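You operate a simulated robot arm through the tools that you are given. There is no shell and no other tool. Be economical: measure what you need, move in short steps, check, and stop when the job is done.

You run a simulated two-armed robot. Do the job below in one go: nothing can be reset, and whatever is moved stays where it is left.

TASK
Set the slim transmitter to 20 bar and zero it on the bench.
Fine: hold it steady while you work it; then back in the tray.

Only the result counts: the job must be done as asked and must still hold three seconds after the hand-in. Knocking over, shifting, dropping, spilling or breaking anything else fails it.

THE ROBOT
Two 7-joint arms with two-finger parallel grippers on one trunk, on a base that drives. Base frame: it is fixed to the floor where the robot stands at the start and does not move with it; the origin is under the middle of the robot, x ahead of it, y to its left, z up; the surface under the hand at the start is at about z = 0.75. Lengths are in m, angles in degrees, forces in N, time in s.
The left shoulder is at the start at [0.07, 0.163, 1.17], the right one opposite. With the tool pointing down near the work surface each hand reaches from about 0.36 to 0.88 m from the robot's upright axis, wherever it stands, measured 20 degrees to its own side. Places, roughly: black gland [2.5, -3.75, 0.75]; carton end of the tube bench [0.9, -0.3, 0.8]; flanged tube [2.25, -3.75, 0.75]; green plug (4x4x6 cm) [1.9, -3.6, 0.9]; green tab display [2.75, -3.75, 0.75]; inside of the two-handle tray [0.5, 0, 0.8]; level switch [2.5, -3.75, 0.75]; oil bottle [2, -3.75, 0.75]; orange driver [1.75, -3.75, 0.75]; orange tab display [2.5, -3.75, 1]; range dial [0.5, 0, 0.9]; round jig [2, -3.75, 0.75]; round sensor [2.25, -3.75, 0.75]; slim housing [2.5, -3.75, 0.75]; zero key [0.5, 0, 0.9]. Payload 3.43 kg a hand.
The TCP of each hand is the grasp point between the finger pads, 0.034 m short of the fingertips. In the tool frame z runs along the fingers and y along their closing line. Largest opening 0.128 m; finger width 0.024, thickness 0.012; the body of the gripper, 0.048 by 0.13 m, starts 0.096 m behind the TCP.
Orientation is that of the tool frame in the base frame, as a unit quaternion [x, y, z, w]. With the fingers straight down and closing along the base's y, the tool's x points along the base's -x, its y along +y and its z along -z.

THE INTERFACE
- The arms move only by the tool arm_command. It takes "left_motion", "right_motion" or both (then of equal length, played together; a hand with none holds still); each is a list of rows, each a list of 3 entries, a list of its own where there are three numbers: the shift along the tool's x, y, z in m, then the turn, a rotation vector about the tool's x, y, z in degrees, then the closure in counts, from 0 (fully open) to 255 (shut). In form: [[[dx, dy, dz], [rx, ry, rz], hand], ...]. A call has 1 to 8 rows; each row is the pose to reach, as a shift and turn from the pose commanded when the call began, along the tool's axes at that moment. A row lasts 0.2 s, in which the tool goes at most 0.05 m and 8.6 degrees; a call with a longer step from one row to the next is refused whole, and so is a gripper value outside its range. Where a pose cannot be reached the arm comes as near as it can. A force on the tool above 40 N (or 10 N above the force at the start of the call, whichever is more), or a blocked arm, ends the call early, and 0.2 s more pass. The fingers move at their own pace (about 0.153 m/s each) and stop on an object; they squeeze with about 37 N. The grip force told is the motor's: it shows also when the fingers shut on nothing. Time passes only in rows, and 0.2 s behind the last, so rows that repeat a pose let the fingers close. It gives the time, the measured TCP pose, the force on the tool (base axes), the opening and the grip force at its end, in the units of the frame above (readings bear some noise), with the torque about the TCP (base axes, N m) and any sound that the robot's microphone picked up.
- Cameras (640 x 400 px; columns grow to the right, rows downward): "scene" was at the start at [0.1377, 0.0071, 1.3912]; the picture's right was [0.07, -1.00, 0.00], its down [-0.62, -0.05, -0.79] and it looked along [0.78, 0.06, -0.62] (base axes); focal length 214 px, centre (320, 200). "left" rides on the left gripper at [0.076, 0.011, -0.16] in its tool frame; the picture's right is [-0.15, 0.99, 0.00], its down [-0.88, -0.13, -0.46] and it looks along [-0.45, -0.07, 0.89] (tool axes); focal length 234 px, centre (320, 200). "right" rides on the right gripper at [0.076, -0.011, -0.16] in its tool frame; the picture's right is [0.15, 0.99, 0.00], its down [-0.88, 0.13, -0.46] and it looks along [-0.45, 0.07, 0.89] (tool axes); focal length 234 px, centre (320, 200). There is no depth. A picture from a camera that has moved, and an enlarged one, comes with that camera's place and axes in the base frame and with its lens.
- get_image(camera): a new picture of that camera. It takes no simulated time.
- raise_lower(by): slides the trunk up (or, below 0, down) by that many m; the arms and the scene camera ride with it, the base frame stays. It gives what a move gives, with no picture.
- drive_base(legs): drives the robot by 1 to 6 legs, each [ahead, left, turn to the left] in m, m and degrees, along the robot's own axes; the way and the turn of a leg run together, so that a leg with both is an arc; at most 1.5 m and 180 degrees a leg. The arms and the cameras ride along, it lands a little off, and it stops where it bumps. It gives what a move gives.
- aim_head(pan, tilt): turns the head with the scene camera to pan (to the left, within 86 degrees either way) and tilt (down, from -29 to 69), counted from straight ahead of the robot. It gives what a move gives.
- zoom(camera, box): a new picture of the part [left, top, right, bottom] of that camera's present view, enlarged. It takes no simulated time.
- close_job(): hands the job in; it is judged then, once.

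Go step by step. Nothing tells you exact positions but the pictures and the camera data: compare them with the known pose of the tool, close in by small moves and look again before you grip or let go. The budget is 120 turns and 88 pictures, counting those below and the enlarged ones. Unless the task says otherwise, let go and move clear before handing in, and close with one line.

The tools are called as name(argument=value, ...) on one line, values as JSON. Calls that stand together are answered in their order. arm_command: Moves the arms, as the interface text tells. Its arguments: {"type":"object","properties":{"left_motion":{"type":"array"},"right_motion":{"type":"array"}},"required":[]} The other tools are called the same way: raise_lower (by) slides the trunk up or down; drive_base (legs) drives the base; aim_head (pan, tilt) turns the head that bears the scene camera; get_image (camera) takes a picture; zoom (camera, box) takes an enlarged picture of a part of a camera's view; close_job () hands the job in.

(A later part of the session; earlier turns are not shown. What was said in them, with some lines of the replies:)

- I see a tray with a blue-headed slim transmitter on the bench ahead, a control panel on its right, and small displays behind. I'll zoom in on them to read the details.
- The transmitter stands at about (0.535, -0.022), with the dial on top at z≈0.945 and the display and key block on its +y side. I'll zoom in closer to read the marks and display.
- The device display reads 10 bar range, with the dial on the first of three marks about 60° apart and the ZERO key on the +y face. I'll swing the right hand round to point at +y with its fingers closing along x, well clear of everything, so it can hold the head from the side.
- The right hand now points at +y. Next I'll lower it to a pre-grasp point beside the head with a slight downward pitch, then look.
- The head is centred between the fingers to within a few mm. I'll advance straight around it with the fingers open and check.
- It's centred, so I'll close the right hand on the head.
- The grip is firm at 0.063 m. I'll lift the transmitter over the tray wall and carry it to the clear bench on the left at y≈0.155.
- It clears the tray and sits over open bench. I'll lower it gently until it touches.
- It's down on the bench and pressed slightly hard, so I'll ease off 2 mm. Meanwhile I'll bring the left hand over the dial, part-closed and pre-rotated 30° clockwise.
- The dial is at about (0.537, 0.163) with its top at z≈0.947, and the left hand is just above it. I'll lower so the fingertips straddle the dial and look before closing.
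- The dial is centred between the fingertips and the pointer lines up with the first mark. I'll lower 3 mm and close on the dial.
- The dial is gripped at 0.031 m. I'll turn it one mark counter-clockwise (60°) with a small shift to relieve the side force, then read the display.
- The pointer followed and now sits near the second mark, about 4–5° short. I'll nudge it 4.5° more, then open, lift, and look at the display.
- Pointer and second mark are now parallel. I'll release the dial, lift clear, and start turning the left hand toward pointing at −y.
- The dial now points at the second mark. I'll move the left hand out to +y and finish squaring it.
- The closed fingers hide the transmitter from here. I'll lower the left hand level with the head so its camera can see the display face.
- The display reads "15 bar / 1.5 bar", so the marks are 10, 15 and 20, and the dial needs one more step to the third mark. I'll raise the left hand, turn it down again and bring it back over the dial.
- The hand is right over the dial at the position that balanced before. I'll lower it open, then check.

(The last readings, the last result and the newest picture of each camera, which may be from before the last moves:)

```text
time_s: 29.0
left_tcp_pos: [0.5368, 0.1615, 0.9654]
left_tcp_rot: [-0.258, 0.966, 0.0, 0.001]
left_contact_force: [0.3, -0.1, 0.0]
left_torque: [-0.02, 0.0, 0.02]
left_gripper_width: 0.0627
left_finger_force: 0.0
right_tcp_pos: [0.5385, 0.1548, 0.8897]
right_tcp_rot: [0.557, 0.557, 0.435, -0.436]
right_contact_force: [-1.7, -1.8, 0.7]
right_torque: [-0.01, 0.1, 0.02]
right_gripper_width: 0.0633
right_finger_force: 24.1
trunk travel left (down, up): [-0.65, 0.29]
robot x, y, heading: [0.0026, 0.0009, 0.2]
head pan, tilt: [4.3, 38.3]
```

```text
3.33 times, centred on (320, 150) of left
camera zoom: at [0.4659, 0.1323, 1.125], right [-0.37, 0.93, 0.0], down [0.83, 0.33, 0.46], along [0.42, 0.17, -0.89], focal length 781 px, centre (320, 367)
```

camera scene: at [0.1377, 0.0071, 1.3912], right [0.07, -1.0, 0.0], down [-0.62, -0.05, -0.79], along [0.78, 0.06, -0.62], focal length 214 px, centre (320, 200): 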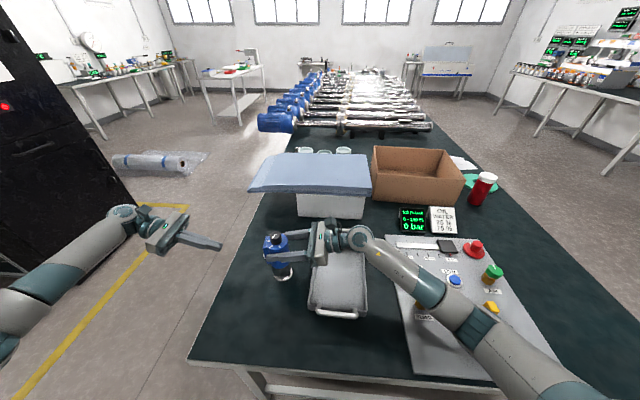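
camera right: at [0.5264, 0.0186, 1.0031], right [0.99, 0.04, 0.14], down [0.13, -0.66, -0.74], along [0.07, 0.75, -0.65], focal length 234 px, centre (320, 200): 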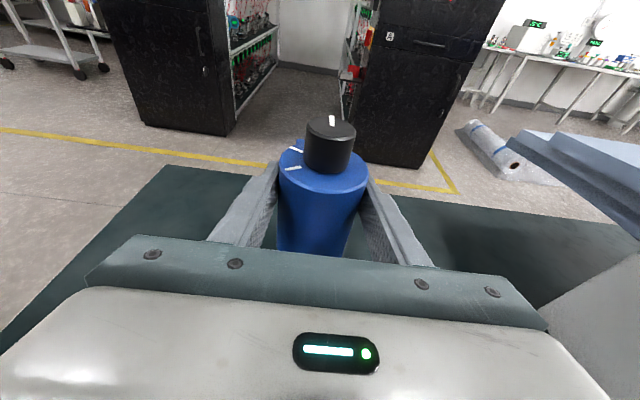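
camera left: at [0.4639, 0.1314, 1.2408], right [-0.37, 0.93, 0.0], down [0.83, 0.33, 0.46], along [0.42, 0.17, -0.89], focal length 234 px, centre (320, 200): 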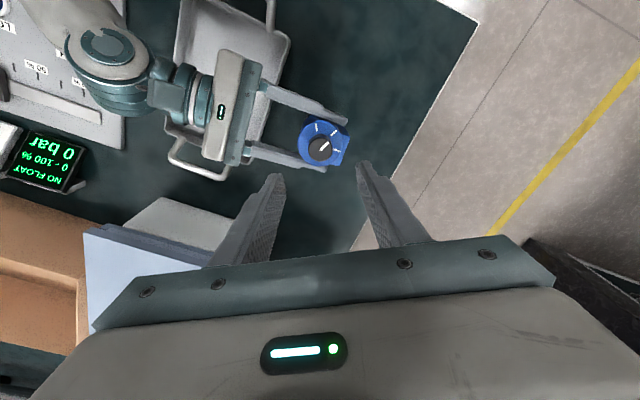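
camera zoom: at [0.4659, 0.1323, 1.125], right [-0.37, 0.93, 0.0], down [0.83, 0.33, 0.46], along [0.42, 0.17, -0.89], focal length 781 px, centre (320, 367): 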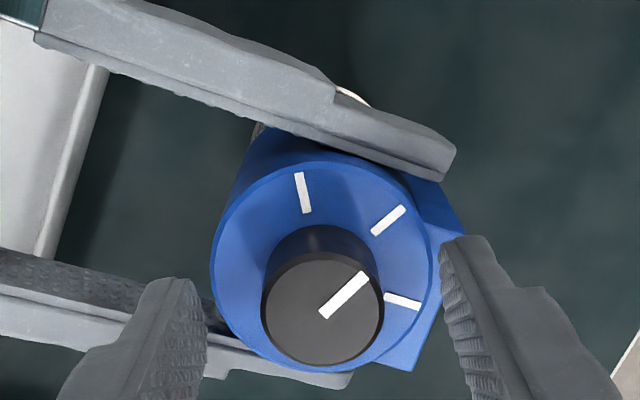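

It's centred, with the pointer at 41° and the third mark at about 101° in the image. I'll close and turn another 60° counter-clockwise.

arm_command(left_motion=[[[0, 0, 0], [0, 0, 0], 180], [[0, 0, 0], [0, 0, 0], 255], [[0, 0, 0], [0, 0, 0], 255], [[0, 0, 0], [0, 0, 0], 255]])

arm_command(left_motion=[[[0, 0, 0], [0, 0, -7.5], 255], [[0, 0, 0], [0, 0, -15], 255], [[0, 0, 0], [0, 0, -22.5], 255], [[0, 0, 0], [0, 0, -30], 255], [[0, 0, 0], [0, 0, -37.5], 255], [[0, 0, 0], [0, 0, -45], 255], [[0, 0, 0], [0, 0, -53], 255], [[0, 0, 0], [0, 0, -60.5], 255]])

zoom(camera="left", box=[240, 90, 400, 210])

zoom(camera="scene", box=[220, 190, 340, 270])

```text
time_s: 30.0
left_tcp_pos: [0.538, 0.1606, 0.9658]
left_tcp_rot: [-0.259, 0.966, 0.0, 0.0]
left_contact_force: [-1.8, 1.9, -0.5]
left_torque: [-0.03, -0.08, -0.01]
left_gripper_width: 0.031
left_finger_force: 24.0
right_tcp_pos: [0.5382, 0.1554, 0.8908]
right_tcp_rot: [0.558, 0.557, 0.435, -0.435]
right_contact_force: [-0.1, -1.9, -0.1]
right_torque: [-0.06, 0.4, 0.03]
right_gripper_width: 0.063
right_finger_force: 23.9
trunk travel left (down, up): [-0.65, 0.29]
robot x, y, heading: [0.0018, -0.0021, 0.2]
head pan, tilt: [4.3, 38.3]
```

```text
time_s: 31.8
left_tcp_pos: [0.539, 0.1621, 0.9648]
left_tcp_rot: [0.712, -0.702, 0.0, 0.0]
left_contact_force: [13.7, -4.1, -5.2]
left_torque: [-0.32, -0.42, -0.15]
left_gripper_width: 0.0311
left_finger_force: 23.8
right_tcp_pos: [0.5387, 0.1558, 0.8912]
right_tcp_rot: [0.557, 0.557, 0.435, -0.436]
right_contact_force: [-13.7, 2.3, 5.1]
right_torque: [0.07, -0.59, 0.23]
right_gripper_width: 0.0634
right_finger_force: 24.1
trunk travel left (down, up): [-0.65, 0.29]
robot x, y, heading: [-0.0038, 0.0003, 0.6]
head pan, tilt: [4.3, 38.3]
```

```text
3.33 times, centred on (320, 150) of left
camera zoom: at [0.5274, 0.0856, 1.1256], right [-0.99, 0.13, 0.0], down [0.12, 0.88, 0.46], along [0.06, 0.45, -0.89], focal length 781 px, centre (320, 367)
```

zoom: 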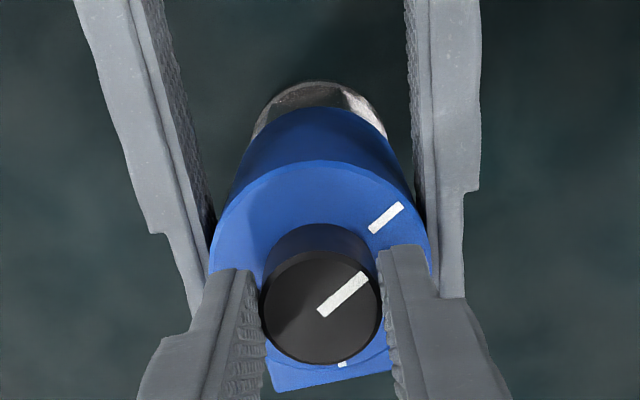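

```text
5.00 times, centred on (280, 230) of scene
camera zoom: at [0.1383, 0.0072, 1.3912], right [0.07, -1.0, 0.0], down [-0.62, -0.05, -0.78], along [0.78, 0.06, -0.62], focal length 1072 px, centre (520, 50)
```

zoom: 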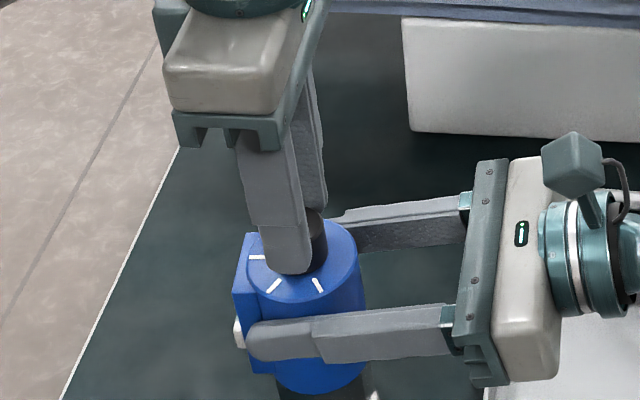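

Pointer and third mark are parallel. I'll release, lift, and swing the left hand out to +y to read the display.

arm_command(left_motion=[[[0, 0, 0], [0, 0, 0], 130], [[0, 0, 0], [0, 0, 0], 120], [[0, 0, -0.04], [0, 0, 0], 120], [[0, 0, -0.08], [0, 0, 0], 120], [[0, 0, -0.12], [0, 0, 0], 120], [[-0.04, 0, -0.15], [0, 0, 0], 255], [[-0.085, 0, -0.15], [0, 0, 0], 255], [[-0.13, 0, -0.15], [0, 0, 0], 255]])

arm_command(left_motion=[[[-0.03, 0, 0], [0, 8.5, 0.5], 255], [[-0.06, 0, 0.02], [0, 17, 0.5], 255], [[-0.09, 0, 0.05], [0, 25.5, 0.5], 255], [[-0.09, 0, 0.09], [0, 34, 0.5], 255], [[-0.09, 0, 0.13], [0, 42.5, 0.5], 255], [[-0.09, 0, 0.17], [0, 51, 0.5], 255], [[-0.09, 0, 0.21], [0, 59.5, 0.5], 255], [[-0.09, 0, 0.23], [0, 68, 0.5], 255]])

zoom(camera="left", box=[255, 0, 375, 190])

```text
time_s: 33.6
left_tcp_pos: [0.5376, 0.2936, 1.1158]
left_tcp_rot: [0.71, -0.704, 0.002, 0.0]
left_contact_force: [-0.4, 0.5, 0.0]
left_torque: [0.01, -0.01, 0.0]
left_gripper_width: 0.0
left_finger_force: 33.1
right_tcp_pos: [0.5383, 0.1561, 0.8904]
right_tcp_rot: [0.557, 0.557, 0.435, -0.435]
right_contact_force: [-0.6, 0.5, -1.7]
right_torque: [0.15, 0.06, -0.01]
right_gripper_width: 0.0632
right_finger_force: 23.7
trunk travel left (down, up): [-0.65, 0.29]
robot x, y, heading: [-0.0008, 0.0021, -0.2]
head pan, tilt: [4.3, 38.3]
```

```text
time_s: 35.4
left_tcp_pos: [0.5367, 0.3815, 0.8847]
left_tcp_rot: [-0.585, 0.586, -0.399, -0.394]
left_contact_force: [0.2, 0.7, -0.7]
left_torque: [0.0, 0.01, 0.0]
left_gripper_width: 0.0
left_finger_force: 33.2
right_tcp_pos: [0.5392, 0.1551, 0.8904]
right_tcp_rot: [0.557, 0.557, 0.435, -0.436]
right_contact_force: [-0.8, 2.4, -0.7]
right_torque: [0.4, 0.03, 0.0]
right_gripper_width: 0.0632
right_finger_force: 24.5
trunk travel left (down, up): [-0.65, 0.29]
robot x, y, heading: [0.0013, 0.0001, -0.1]
head pan, tilt: [4.3, 38.3]
```

```text
2.11 times, centred on (315, 95) of left
camera zoom: at [0.5234, 0.501, 1.0151], right [-0.99, 0.05, -0.14], down [0.13, 0.75, -0.65], along [0.07, -0.66, -0.75], focal length 493 px, centre (330, 421)
```

zoom: 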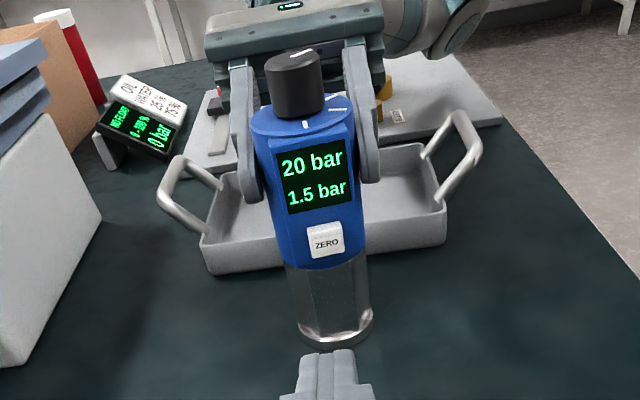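

Now it reads 20 bar range with a 1.5 bar offset, and the ZERO key is at about (0.534, 0.207, 0.857). I'll level the left hand and bring the closed fingertips near the key.

arm_command(left_motion=[[[0.001, 0.001, 0.02], [0, 6, 0], 255], [[0.002, 0.002, 0.04], [0, 12, 0], 255], [[0.003, 0.003, 0.06], [0, 18, 0], 255], [[0.004, 0.003, 0.085], [0, 21, 0], 255], [[0.004, 0.003, 0.085], [0, 21, 0], 255]])

zoom(camera="left", box=[240, 60, 400, 220])

zoom(camera="scene", box=[200, 190, 340, 290])

```text
time_s: 36.6
left_tcp_pos: [0.5342, 0.3011, 0.856]
left_tcp_rot: [-0.503, 0.505, -0.497, -0.494]
left_contact_force: [-1.0, 0.5, 0.2]
left_torque: [-0.01, 0.0, 0.03]
left_gripper_width: 0.0
left_finger_force: 33.2
right_tcp_pos: [0.5388, 0.1557, 0.8902]
right_tcp_rot: [0.557, 0.557, 0.436, -0.435]
right_contact_force: [-1.3, 0.7, 1.5]
right_torque: [0.19, -0.01, -0.03]
right_gripper_width: 0.0634
right_finger_force: 23.9
trunk travel left (down, up): [-0.65, 0.29]
robot x, y, heading: [-0.0027, 0.0004, 0.2]
head pan, tilt: [4.3, 38.3]
```

```text
2.50 times, centred on (320, 140) of left
camera zoom: at [0.5223, 0.4584, 0.9363], right [-0.99, 0.0, -0.15], down [0.13, 0.47, -0.87], along [0.07, -0.88, -0.46], focal length 585 px, centre (320, 350)
```

zoom: 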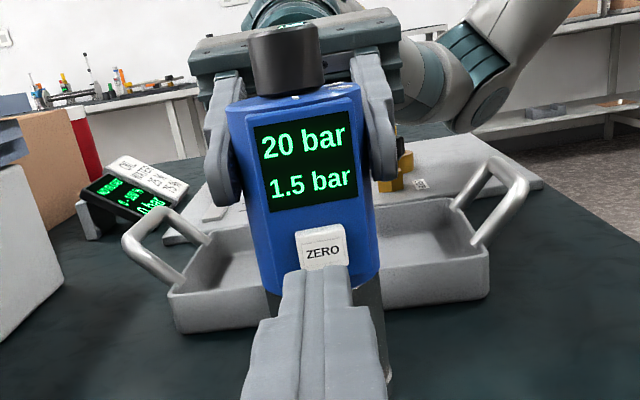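

```text
4.00 times, centred on (270, 240) of scene
camera zoom: at [0.1374, 0.0072, 1.3913], right [0.07, -1.0, 0.0], down [-0.62, -0.05, -0.79], along [0.78, 0.06, -0.62], focal length 858 px, centre (520, 40)
```

zoom: 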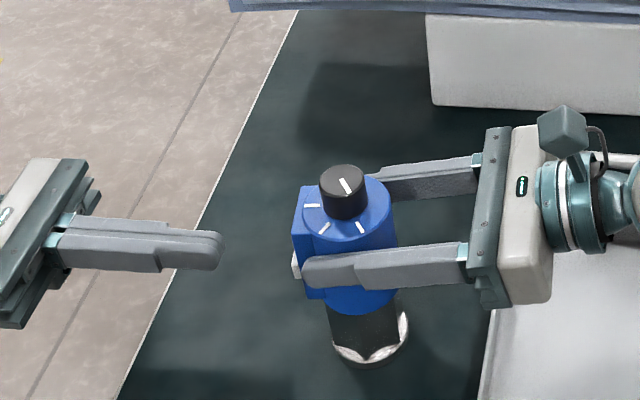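

The fingertips line up with the ZERO key. I'll advance slowly along −y until contact.

arm_command(left_motion=[[[0, 0, 0.025], [0, 0, 0], 255], [[0, 0, 0.045], [0, 0, 0], 255], [[0, 0, 0.053], [0, 0, 0], 255], [[0, 0, 0.056], [0, 0, 0], 255], [[0, 0, 0.058], [0, 0, 0], 255], [[0, 0, 0.06], [0, 0, 0], 255]])

zoom(camera="left", box=[240, 60, 400, 220])

zoom(camera="scene", box=[220, 200, 320, 270])

```text
time_s: 38.0
left_tcp_pos: [0.5334, 0.2423, 0.8556]
left_tcp_rot: [-0.503, 0.505, -0.498, -0.494]
left_contact_force: [-0.1, 2.5, -0.9]
left_torque: [0.01, 0.0, 0.03]
left_gripper_width: 0.0001
left_finger_force: 33.1
right_tcp_pos: [0.5383, 0.1555, 0.8914]
right_tcp_rot: [0.557, 0.557, 0.435, -0.436]
right_contact_force: [-1.0, -2.3, 0.7]
right_torque: [0.1, -0.07, 0.01]
right_gripper_width: 0.0629
right_finger_force: 24.1
trunk travel left (down, up): [-0.65, 0.29]
robot x, y, heading: [0.0052, 0.0016, -0.0]
head pan, tilt: [4.3, 38.3]
```

```text
2.50 times, centred on (320, 140) of left
camera zoom: at [0.5205, 0.4001, 0.9356], right [-0.99, 0.0, -0.15], down [0.13, 0.47, -0.87], along [0.07, -0.88, -0.47], focal length 585 px, centre (320, 350)
```

zoom: 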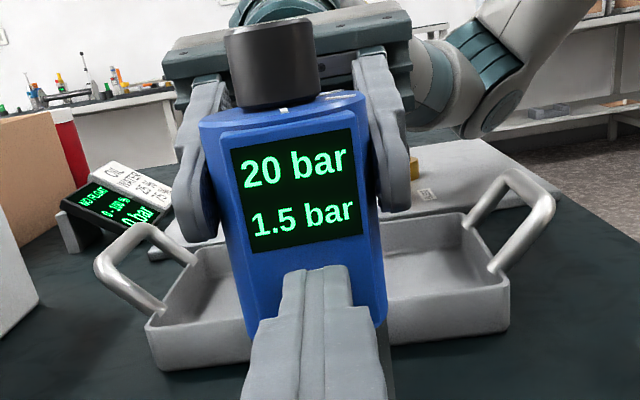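

```text
5.71 times, centred on (270, 235) of scene
camera zoom: at [0.1376, 0.0071, 1.3912], right [0.07, -1.0, 0.0], down [-0.62, -0.05, -0.79], along [0.78, 0.06, -0.62], focal length 1226 px, centre (606, 0)
```

zoom: 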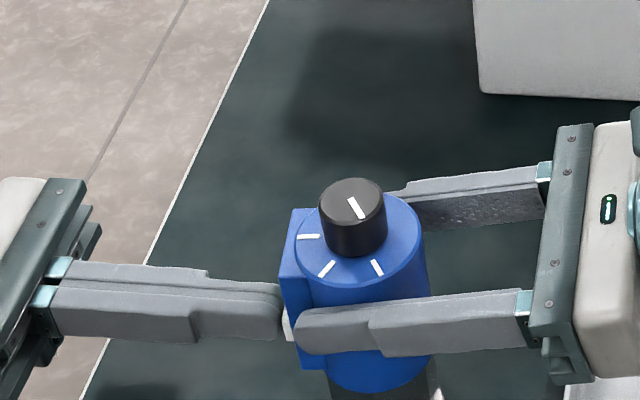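

Just touching at about 2.5 N. I'll press a few more mm and hold.

arm_command(left_motion=[[[0, 0, 0.001], [0, 0, 0], 255], [[0, 0, 0.002], [0, 0, 0], 255], [[0, 0, 0.003], [0, 0, 0], 255], [[0, 0, 0.004], [0, 0, 0], 255], [[0, 0, 0.004], [0, 0, 0], 255], [[0, 0, 0.004], [0, 0, 0], 255]])

zoom(camera="left", box=[240, 60, 400, 220])

```text
time_s: 39.4
left_tcp_pos: [0.5319, 0.2392, 0.8563]
left_tcp_rot: [-0.504, 0.504, -0.498, -0.494]
left_contact_force: [0.0, 12.9, 1.2]
left_torque: [-0.12, -0.01, 0.09]
left_gripper_width: 0.0002
left_finger_force: 33.2
right_tcp_pos: [0.5388, 0.1544, 0.8896]
right_tcp_rot: [0.557, 0.557, 0.436, -0.435]
right_contact_force: [-1.0, -9.9, 1.5]
right_torque: [0.24, -0.07, -0.06]
right_gripper_width: 0.0633
right_finger_force: 24.5
trunk travel left (down, up): [-0.65, 0.29]
robot x, y, heading: [-0.0031, 0.0014, -0.1]
head pan, tilt: [4.3, 38.3]
```

```text
2.50 times, centred on (320, 140) of left
camera zoom: at [0.5205, 0.3959, 0.9353], right [-0.99, 0.0, -0.15], down [0.13, 0.47, -0.87], along [0.07, -0.88, -0.47], focal length 585 px, centre (320, 350)
```

zoom: 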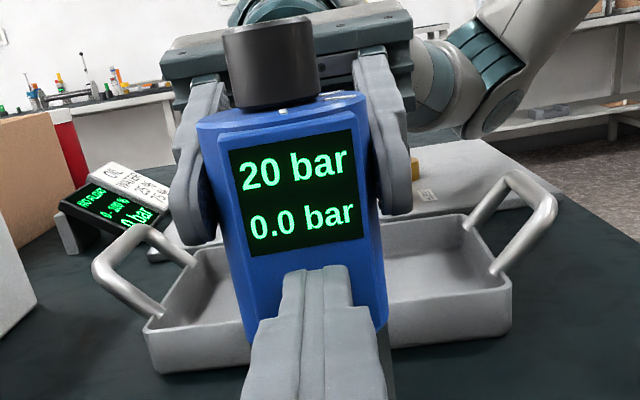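

It reads 20 bar and 0.0 bar, so it's zeroed. I'll back the left hand off along +y and check that the reading holds.

arm_command(left_motion=[[[0, 0, -0.01], [0, 0, 0], 255], [[0, 0, -0.04], [0, 0, 0], 255], [[0, 0, -0.08], [0, 0, 0], 255], [[0, 0, -0.12], [0, 0, 0], 255], [[0, 0, -0.15], [0, 0, 0], 255], [[0, 0, -0.15], [0, 0, 0], 255], [[0, 0, -0.15], [0, 0, 0], 255]])

zoom(camera="left", box=[240, 60, 400, 220])

```text
time_s: 41.0
left_tcp_pos: [0.5341, 0.3862, 0.8581]
left_tcp_rot: [-0.503, 0.505, -0.497, -0.494]
left_contact_force: [-0.5, 0.4, -0.4]
left_torque: [0.03, 0.03, -0.03]
left_gripper_width: 0.0
left_finger_force: 33.3
right_tcp_pos: [0.5384, 0.1556, 0.8902]
right_tcp_rot: [0.557, 0.557, 0.435, -0.436]
right_contact_force: [1.1, -1.5, 1.0]
right_torque: [-0.09, -0.2, -0.06]
right_gripper_width: 0.0631
right_finger_force: 24.6
trunk travel left (down, up): [-0.65, 0.29]
robot x, y, heading: [-0.002, -0.0028, 0.2]
head pan, tilt: [4.3, 38.3]
```

```text
2.50 times, centred on (320, 140) of left
camera zoom: at [0.5219, 0.544, 0.9367], right [-0.99, 0.0, -0.15], down [0.13, 0.47, -0.87], along [0.07, -0.88, -0.47], focal length 585 px, centre (320, 350)
```

zoom: 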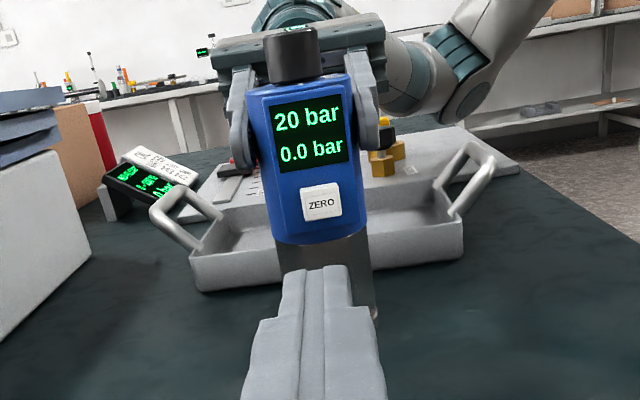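

The reading holds at 20 bar and 0.0 bar. I'll lift with the right hand and carry the transmitter back over the tray.

arm_command(right_motion=[[[0.02, 0, -0.005], [0, 0, 0], 255], [[0.045, 0, -0.011], [0, 0, 0], 255], [[0.068, 0, -0.017], [0, 0, 0], 255], [[0.06, 0, -0.048], [0, 0, 0], 255], [[0.051, 0, -0.086], [0, 0, 0], 255], [[0.042, 0, -0.124], [0, 0, 0], 255], [[0.033, 0, -0.16], [0, 0, 0], 255], [[0.0232, 0, -0.1965], [0, 0, 0], 255]])

zoom(camera="scene", box=[240, 190, 440, 330])

```text
time_s: 42.8
left_tcp_pos: [0.5342, 0.3854, 0.8588]
left_tcp_rot: [-0.504, 0.505, -0.497, -0.494]
left_contact_force: [0.3, -0.5, 0.2]
left_torque: [0.0, 0.0, -0.01]
left_gripper_width: 0.0002
left_finger_force: 33.2
right_tcp_pos: [0.5382, -0.0304, 0.9604]
right_tcp_rot: [0.557, 0.557, 0.436, -0.436]
right_contact_force: [0.9, -0.8, -6.0]
right_torque: [-0.04, 0.01, 0.0]
right_gripper_width: 0.0635
right_finger_force: 23.6
trunk travel left (down, up): [-0.65, 0.29]
robot x, y, heading: [0.0034, 0.0009, -0.1]
head pan, tilt: [4.3, 38.3]
```

```text
2.86 times, centred on (340, 260) of scene
camera zoom: at [0.1379, 0.0058, 1.3912], right [0.07, -1.0, 0.0], down [-0.62, -0.05, -0.79], along [0.78, 0.06, -0.62], focal length 613 px, centre (263, 29)
```

zoom: 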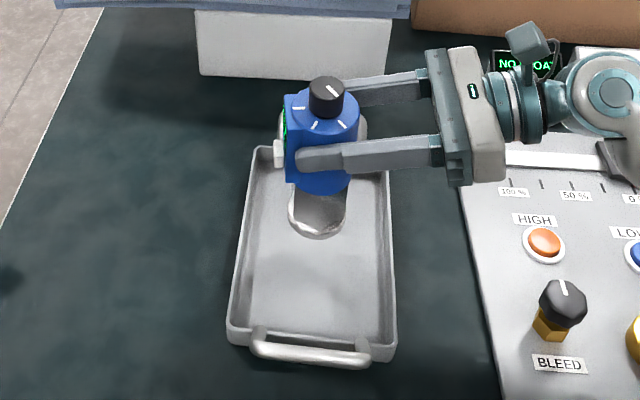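

It's over its original spot in the tray, so I'll lower it gently.

arm_command(right_motion=[[[-0.03, 0, 0.0075], [0, 0, 0], 255], [[-0.05, 0, 0.0125], [0, 0, 0], 255], [[-0.06, 0, 0.015], [0, 0, 0], 255], [[-0.064, 0, 0.016], [0, 0, 0], 255], [[-0.066, 0, 0.0165], [0, 0, 0], 255], [[-0.067, 0, 0.0167], [0, 0, 0], 255]])

zoom(camera="scene", box=[280, 210, 400, 300])

```text
time_s: 44.2
left_tcp_pos: [0.5322, 0.3857, 0.8586]
left_tcp_rot: [-0.503, 0.505, -0.497, -0.494]
left_contact_force: [-0.6, 0.4, 0.0]
left_torque: [-0.01, 0.01, 0.0]
left_gripper_width: 0.0
left_finger_force: 33.2
right_tcp_pos: [0.5389, -0.0298, 0.8956]
right_tcp_rot: [0.556, 0.557, 0.438, -0.435]
right_contact_force: [5.3, 0.4, 17.9]
right_torque: [0.17, -0.12, -0.16]
right_gripper_width: 0.063
right_finger_force: 23.9
trunk travel left (down, up): [-0.65, 0.29]
robot x, y, heading: [0.0001, 0.001, -0.1]
head pan, tilt: [4.3, 38.3]
```

```text
4.44 times, centred on (340, 255) of scene
camera zoom: at [0.1365, 0.0072, 1.3917], right [0.07, -1.0, 0.0], down [-0.62, -0.05, -0.79], along [0.78, 0.06, -0.62], focal length 953 px, centre (231, -44)
```

zoom: 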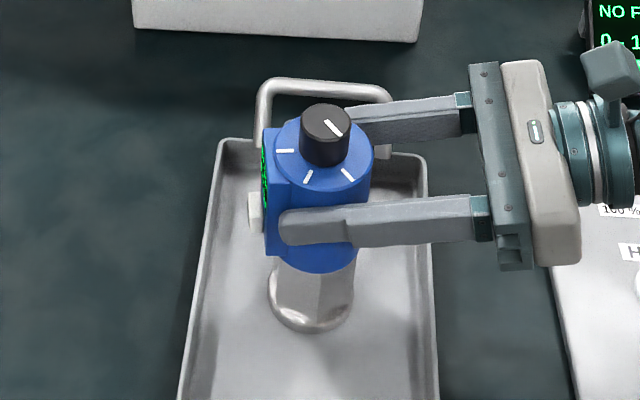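

It's seated on the tray floor. I'll ease 1.5 mm, open, and withdraw straight back along the tool axis.

arm_command(right_motion=[[[0.0015, 0, -0.0004], [0, 0, 0], 255], [[0.0015, 0, -0.0004], [0, 0, 0], 255], [[0.0015, 0, -0.0004], [0, 0, 0], 90], [[0.0015, 0, -0.0004], [0, 0, 0], 0], [[0.0015, 0, -0.0004], [0, 0, 0], 0], [[0.0015, 0, -0.04], [0, 0, 0], 0], [[0.0015, 0, -0.085], [0, 0, 0], 0], [[0.0015, 0, -0.13], [0, 0, 0], 0]])

get_image(camera="scene")

get_image(camera="left")

```text
time_s: 46.0
left_tcp_pos: [0.5328, 0.3865, 0.8586]
left_tcp_rot: [-0.504, 0.505, -0.497, -0.494]
left_contact_force: [-0.2, -1.2, 0.2]
left_torque: [0.03, 0.02, 0.03]
left_gripper_width: 0.0
left_finger_force: 33.1
right_tcp_pos: [0.537, -0.157, 0.9228]
right_tcp_rot: [0.557, 0.557, 0.435, -0.436]
right_contact_force: [0.1, -0.9, 0.4]
right_torque: [-0.01, 0.03, 0.0]
right_gripper_width: 0.1281
right_finger_force: 0.0
trunk travel left (down, up): [-0.65, 0.29]
robot x, y, heading: [-0.0011, 0.0006, -0.0]
head pan, tilt: [4.3, 38.3]
```

```text
42 pictures are left
camera scene: at [0.1371, 0.006, 1.3913], right [0.07, -1.0, 0.0], down [-0.62, -0.05, -0.79], along [0.78, 0.06, -0.62], focal length 214 px, centre (320, 200)
```

scene: 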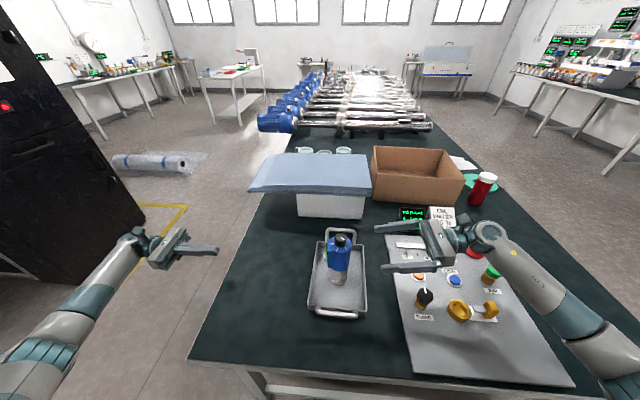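

```text
41 pictures are left
camera left: at [0.5214, 0.5433, 0.9374], right [-0.99, 0.0, -0.15], down [0.13, 0.47, -0.87], along [0.07, -0.88, -0.47], focal length 234 px, centre (320, 200)
```

left: 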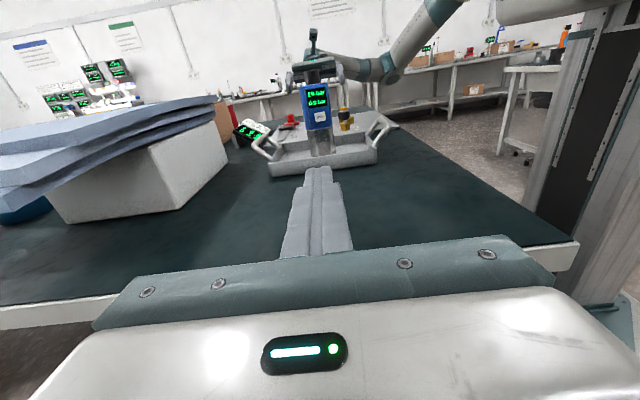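

The transmitter stands in the tray. One last close look at its display and at the panel before I hand in.

zoom(camera="left", box=[250, 50, 400, 180])

arm_command(right_motion=[[[0.03, 0, -0.01], [0, 0, 0], 0], [[0.07, 0, -0.02], [0, 0, 0], 0], [[0.11, 0, -0.03], [0, 0, 0], 0], [[0.15, 0, -0.04], [0, 0, 0], 0]])

zoom(camera="scene", box=[280, 190, 540, 340])

```text
3.08 times, centred on (325, 115) of left
camera zoom: at [0.5214, 0.5433, 0.9374], right [-0.99, 0.0, -0.15], down [0.13, 0.47, -0.87], along [0.07, -0.88, -0.47], focal length 720 px, centre (305, 462)
```

zoom: 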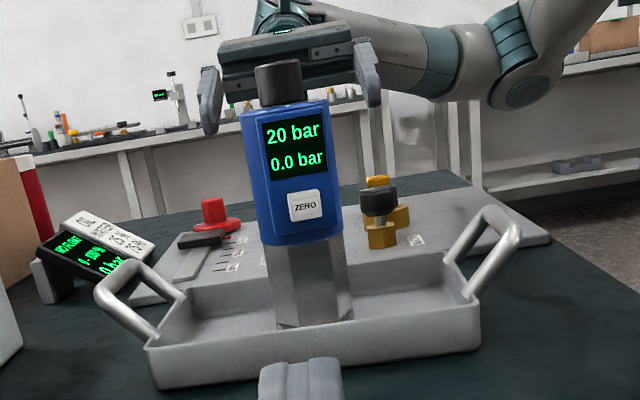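

```text
time_s: 47.0
left_tcp_pos: [0.5338, 0.3862, 0.8566]
left_tcp_rot: [-0.504, 0.504, -0.498, -0.493]
left_contact_force: [-0.1, 0.4, -0.7]
left_torque: [0.02, 0.01, 0.01]
left_gripper_width: 0.0
left_finger_force: 33.2
right_tcp_pos: [0.5374, -0.1574, 1.082]
right_tcp_rot: [0.558, 0.556, 0.436, -0.435]
right_contact_force: [0.2, 0.8, -0.9]
right_torque: [-0.03, -0.02, 0.02]
right_gripper_width: 0.1278
right_finger_force: 0.0
trunk travel left (down, up): [-0.65, 0.29]
robot x, y, heading: [0.0001, 0.0025, 0.0]
head pan, tilt: [4.3, 38.3]
```

```text
2.46 times, centred on (410, 265) of scene
camera zoom: at [0.1374, 0.0075, 1.3912], right [0.07, -1.0, 0.0], down [-0.62, -0.05, -0.79], along [0.78, 0.06, -0.62], focal length 528 px, centre (98, 40)
```

zoom: 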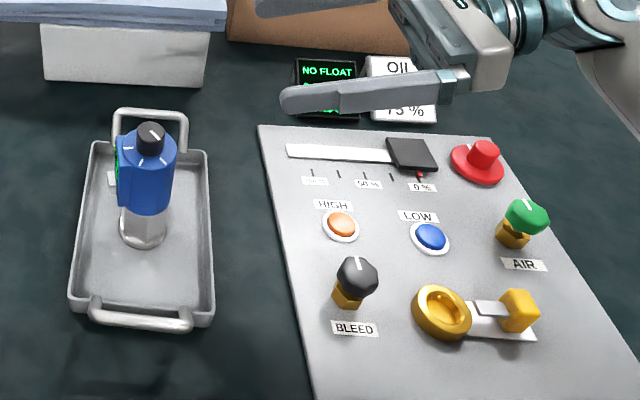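

The transmitter is upright in the tray, showing 20 bar and 0.0 bar. Both hands are clear and the panel is untouched, so I'm handing in.

close_job()

```text
The job is handed in.
```

The slim transmitter is set to 20 bar, zeroed on the bench (it reads 0.0 bar), and standing back in its tray with both hands clear.
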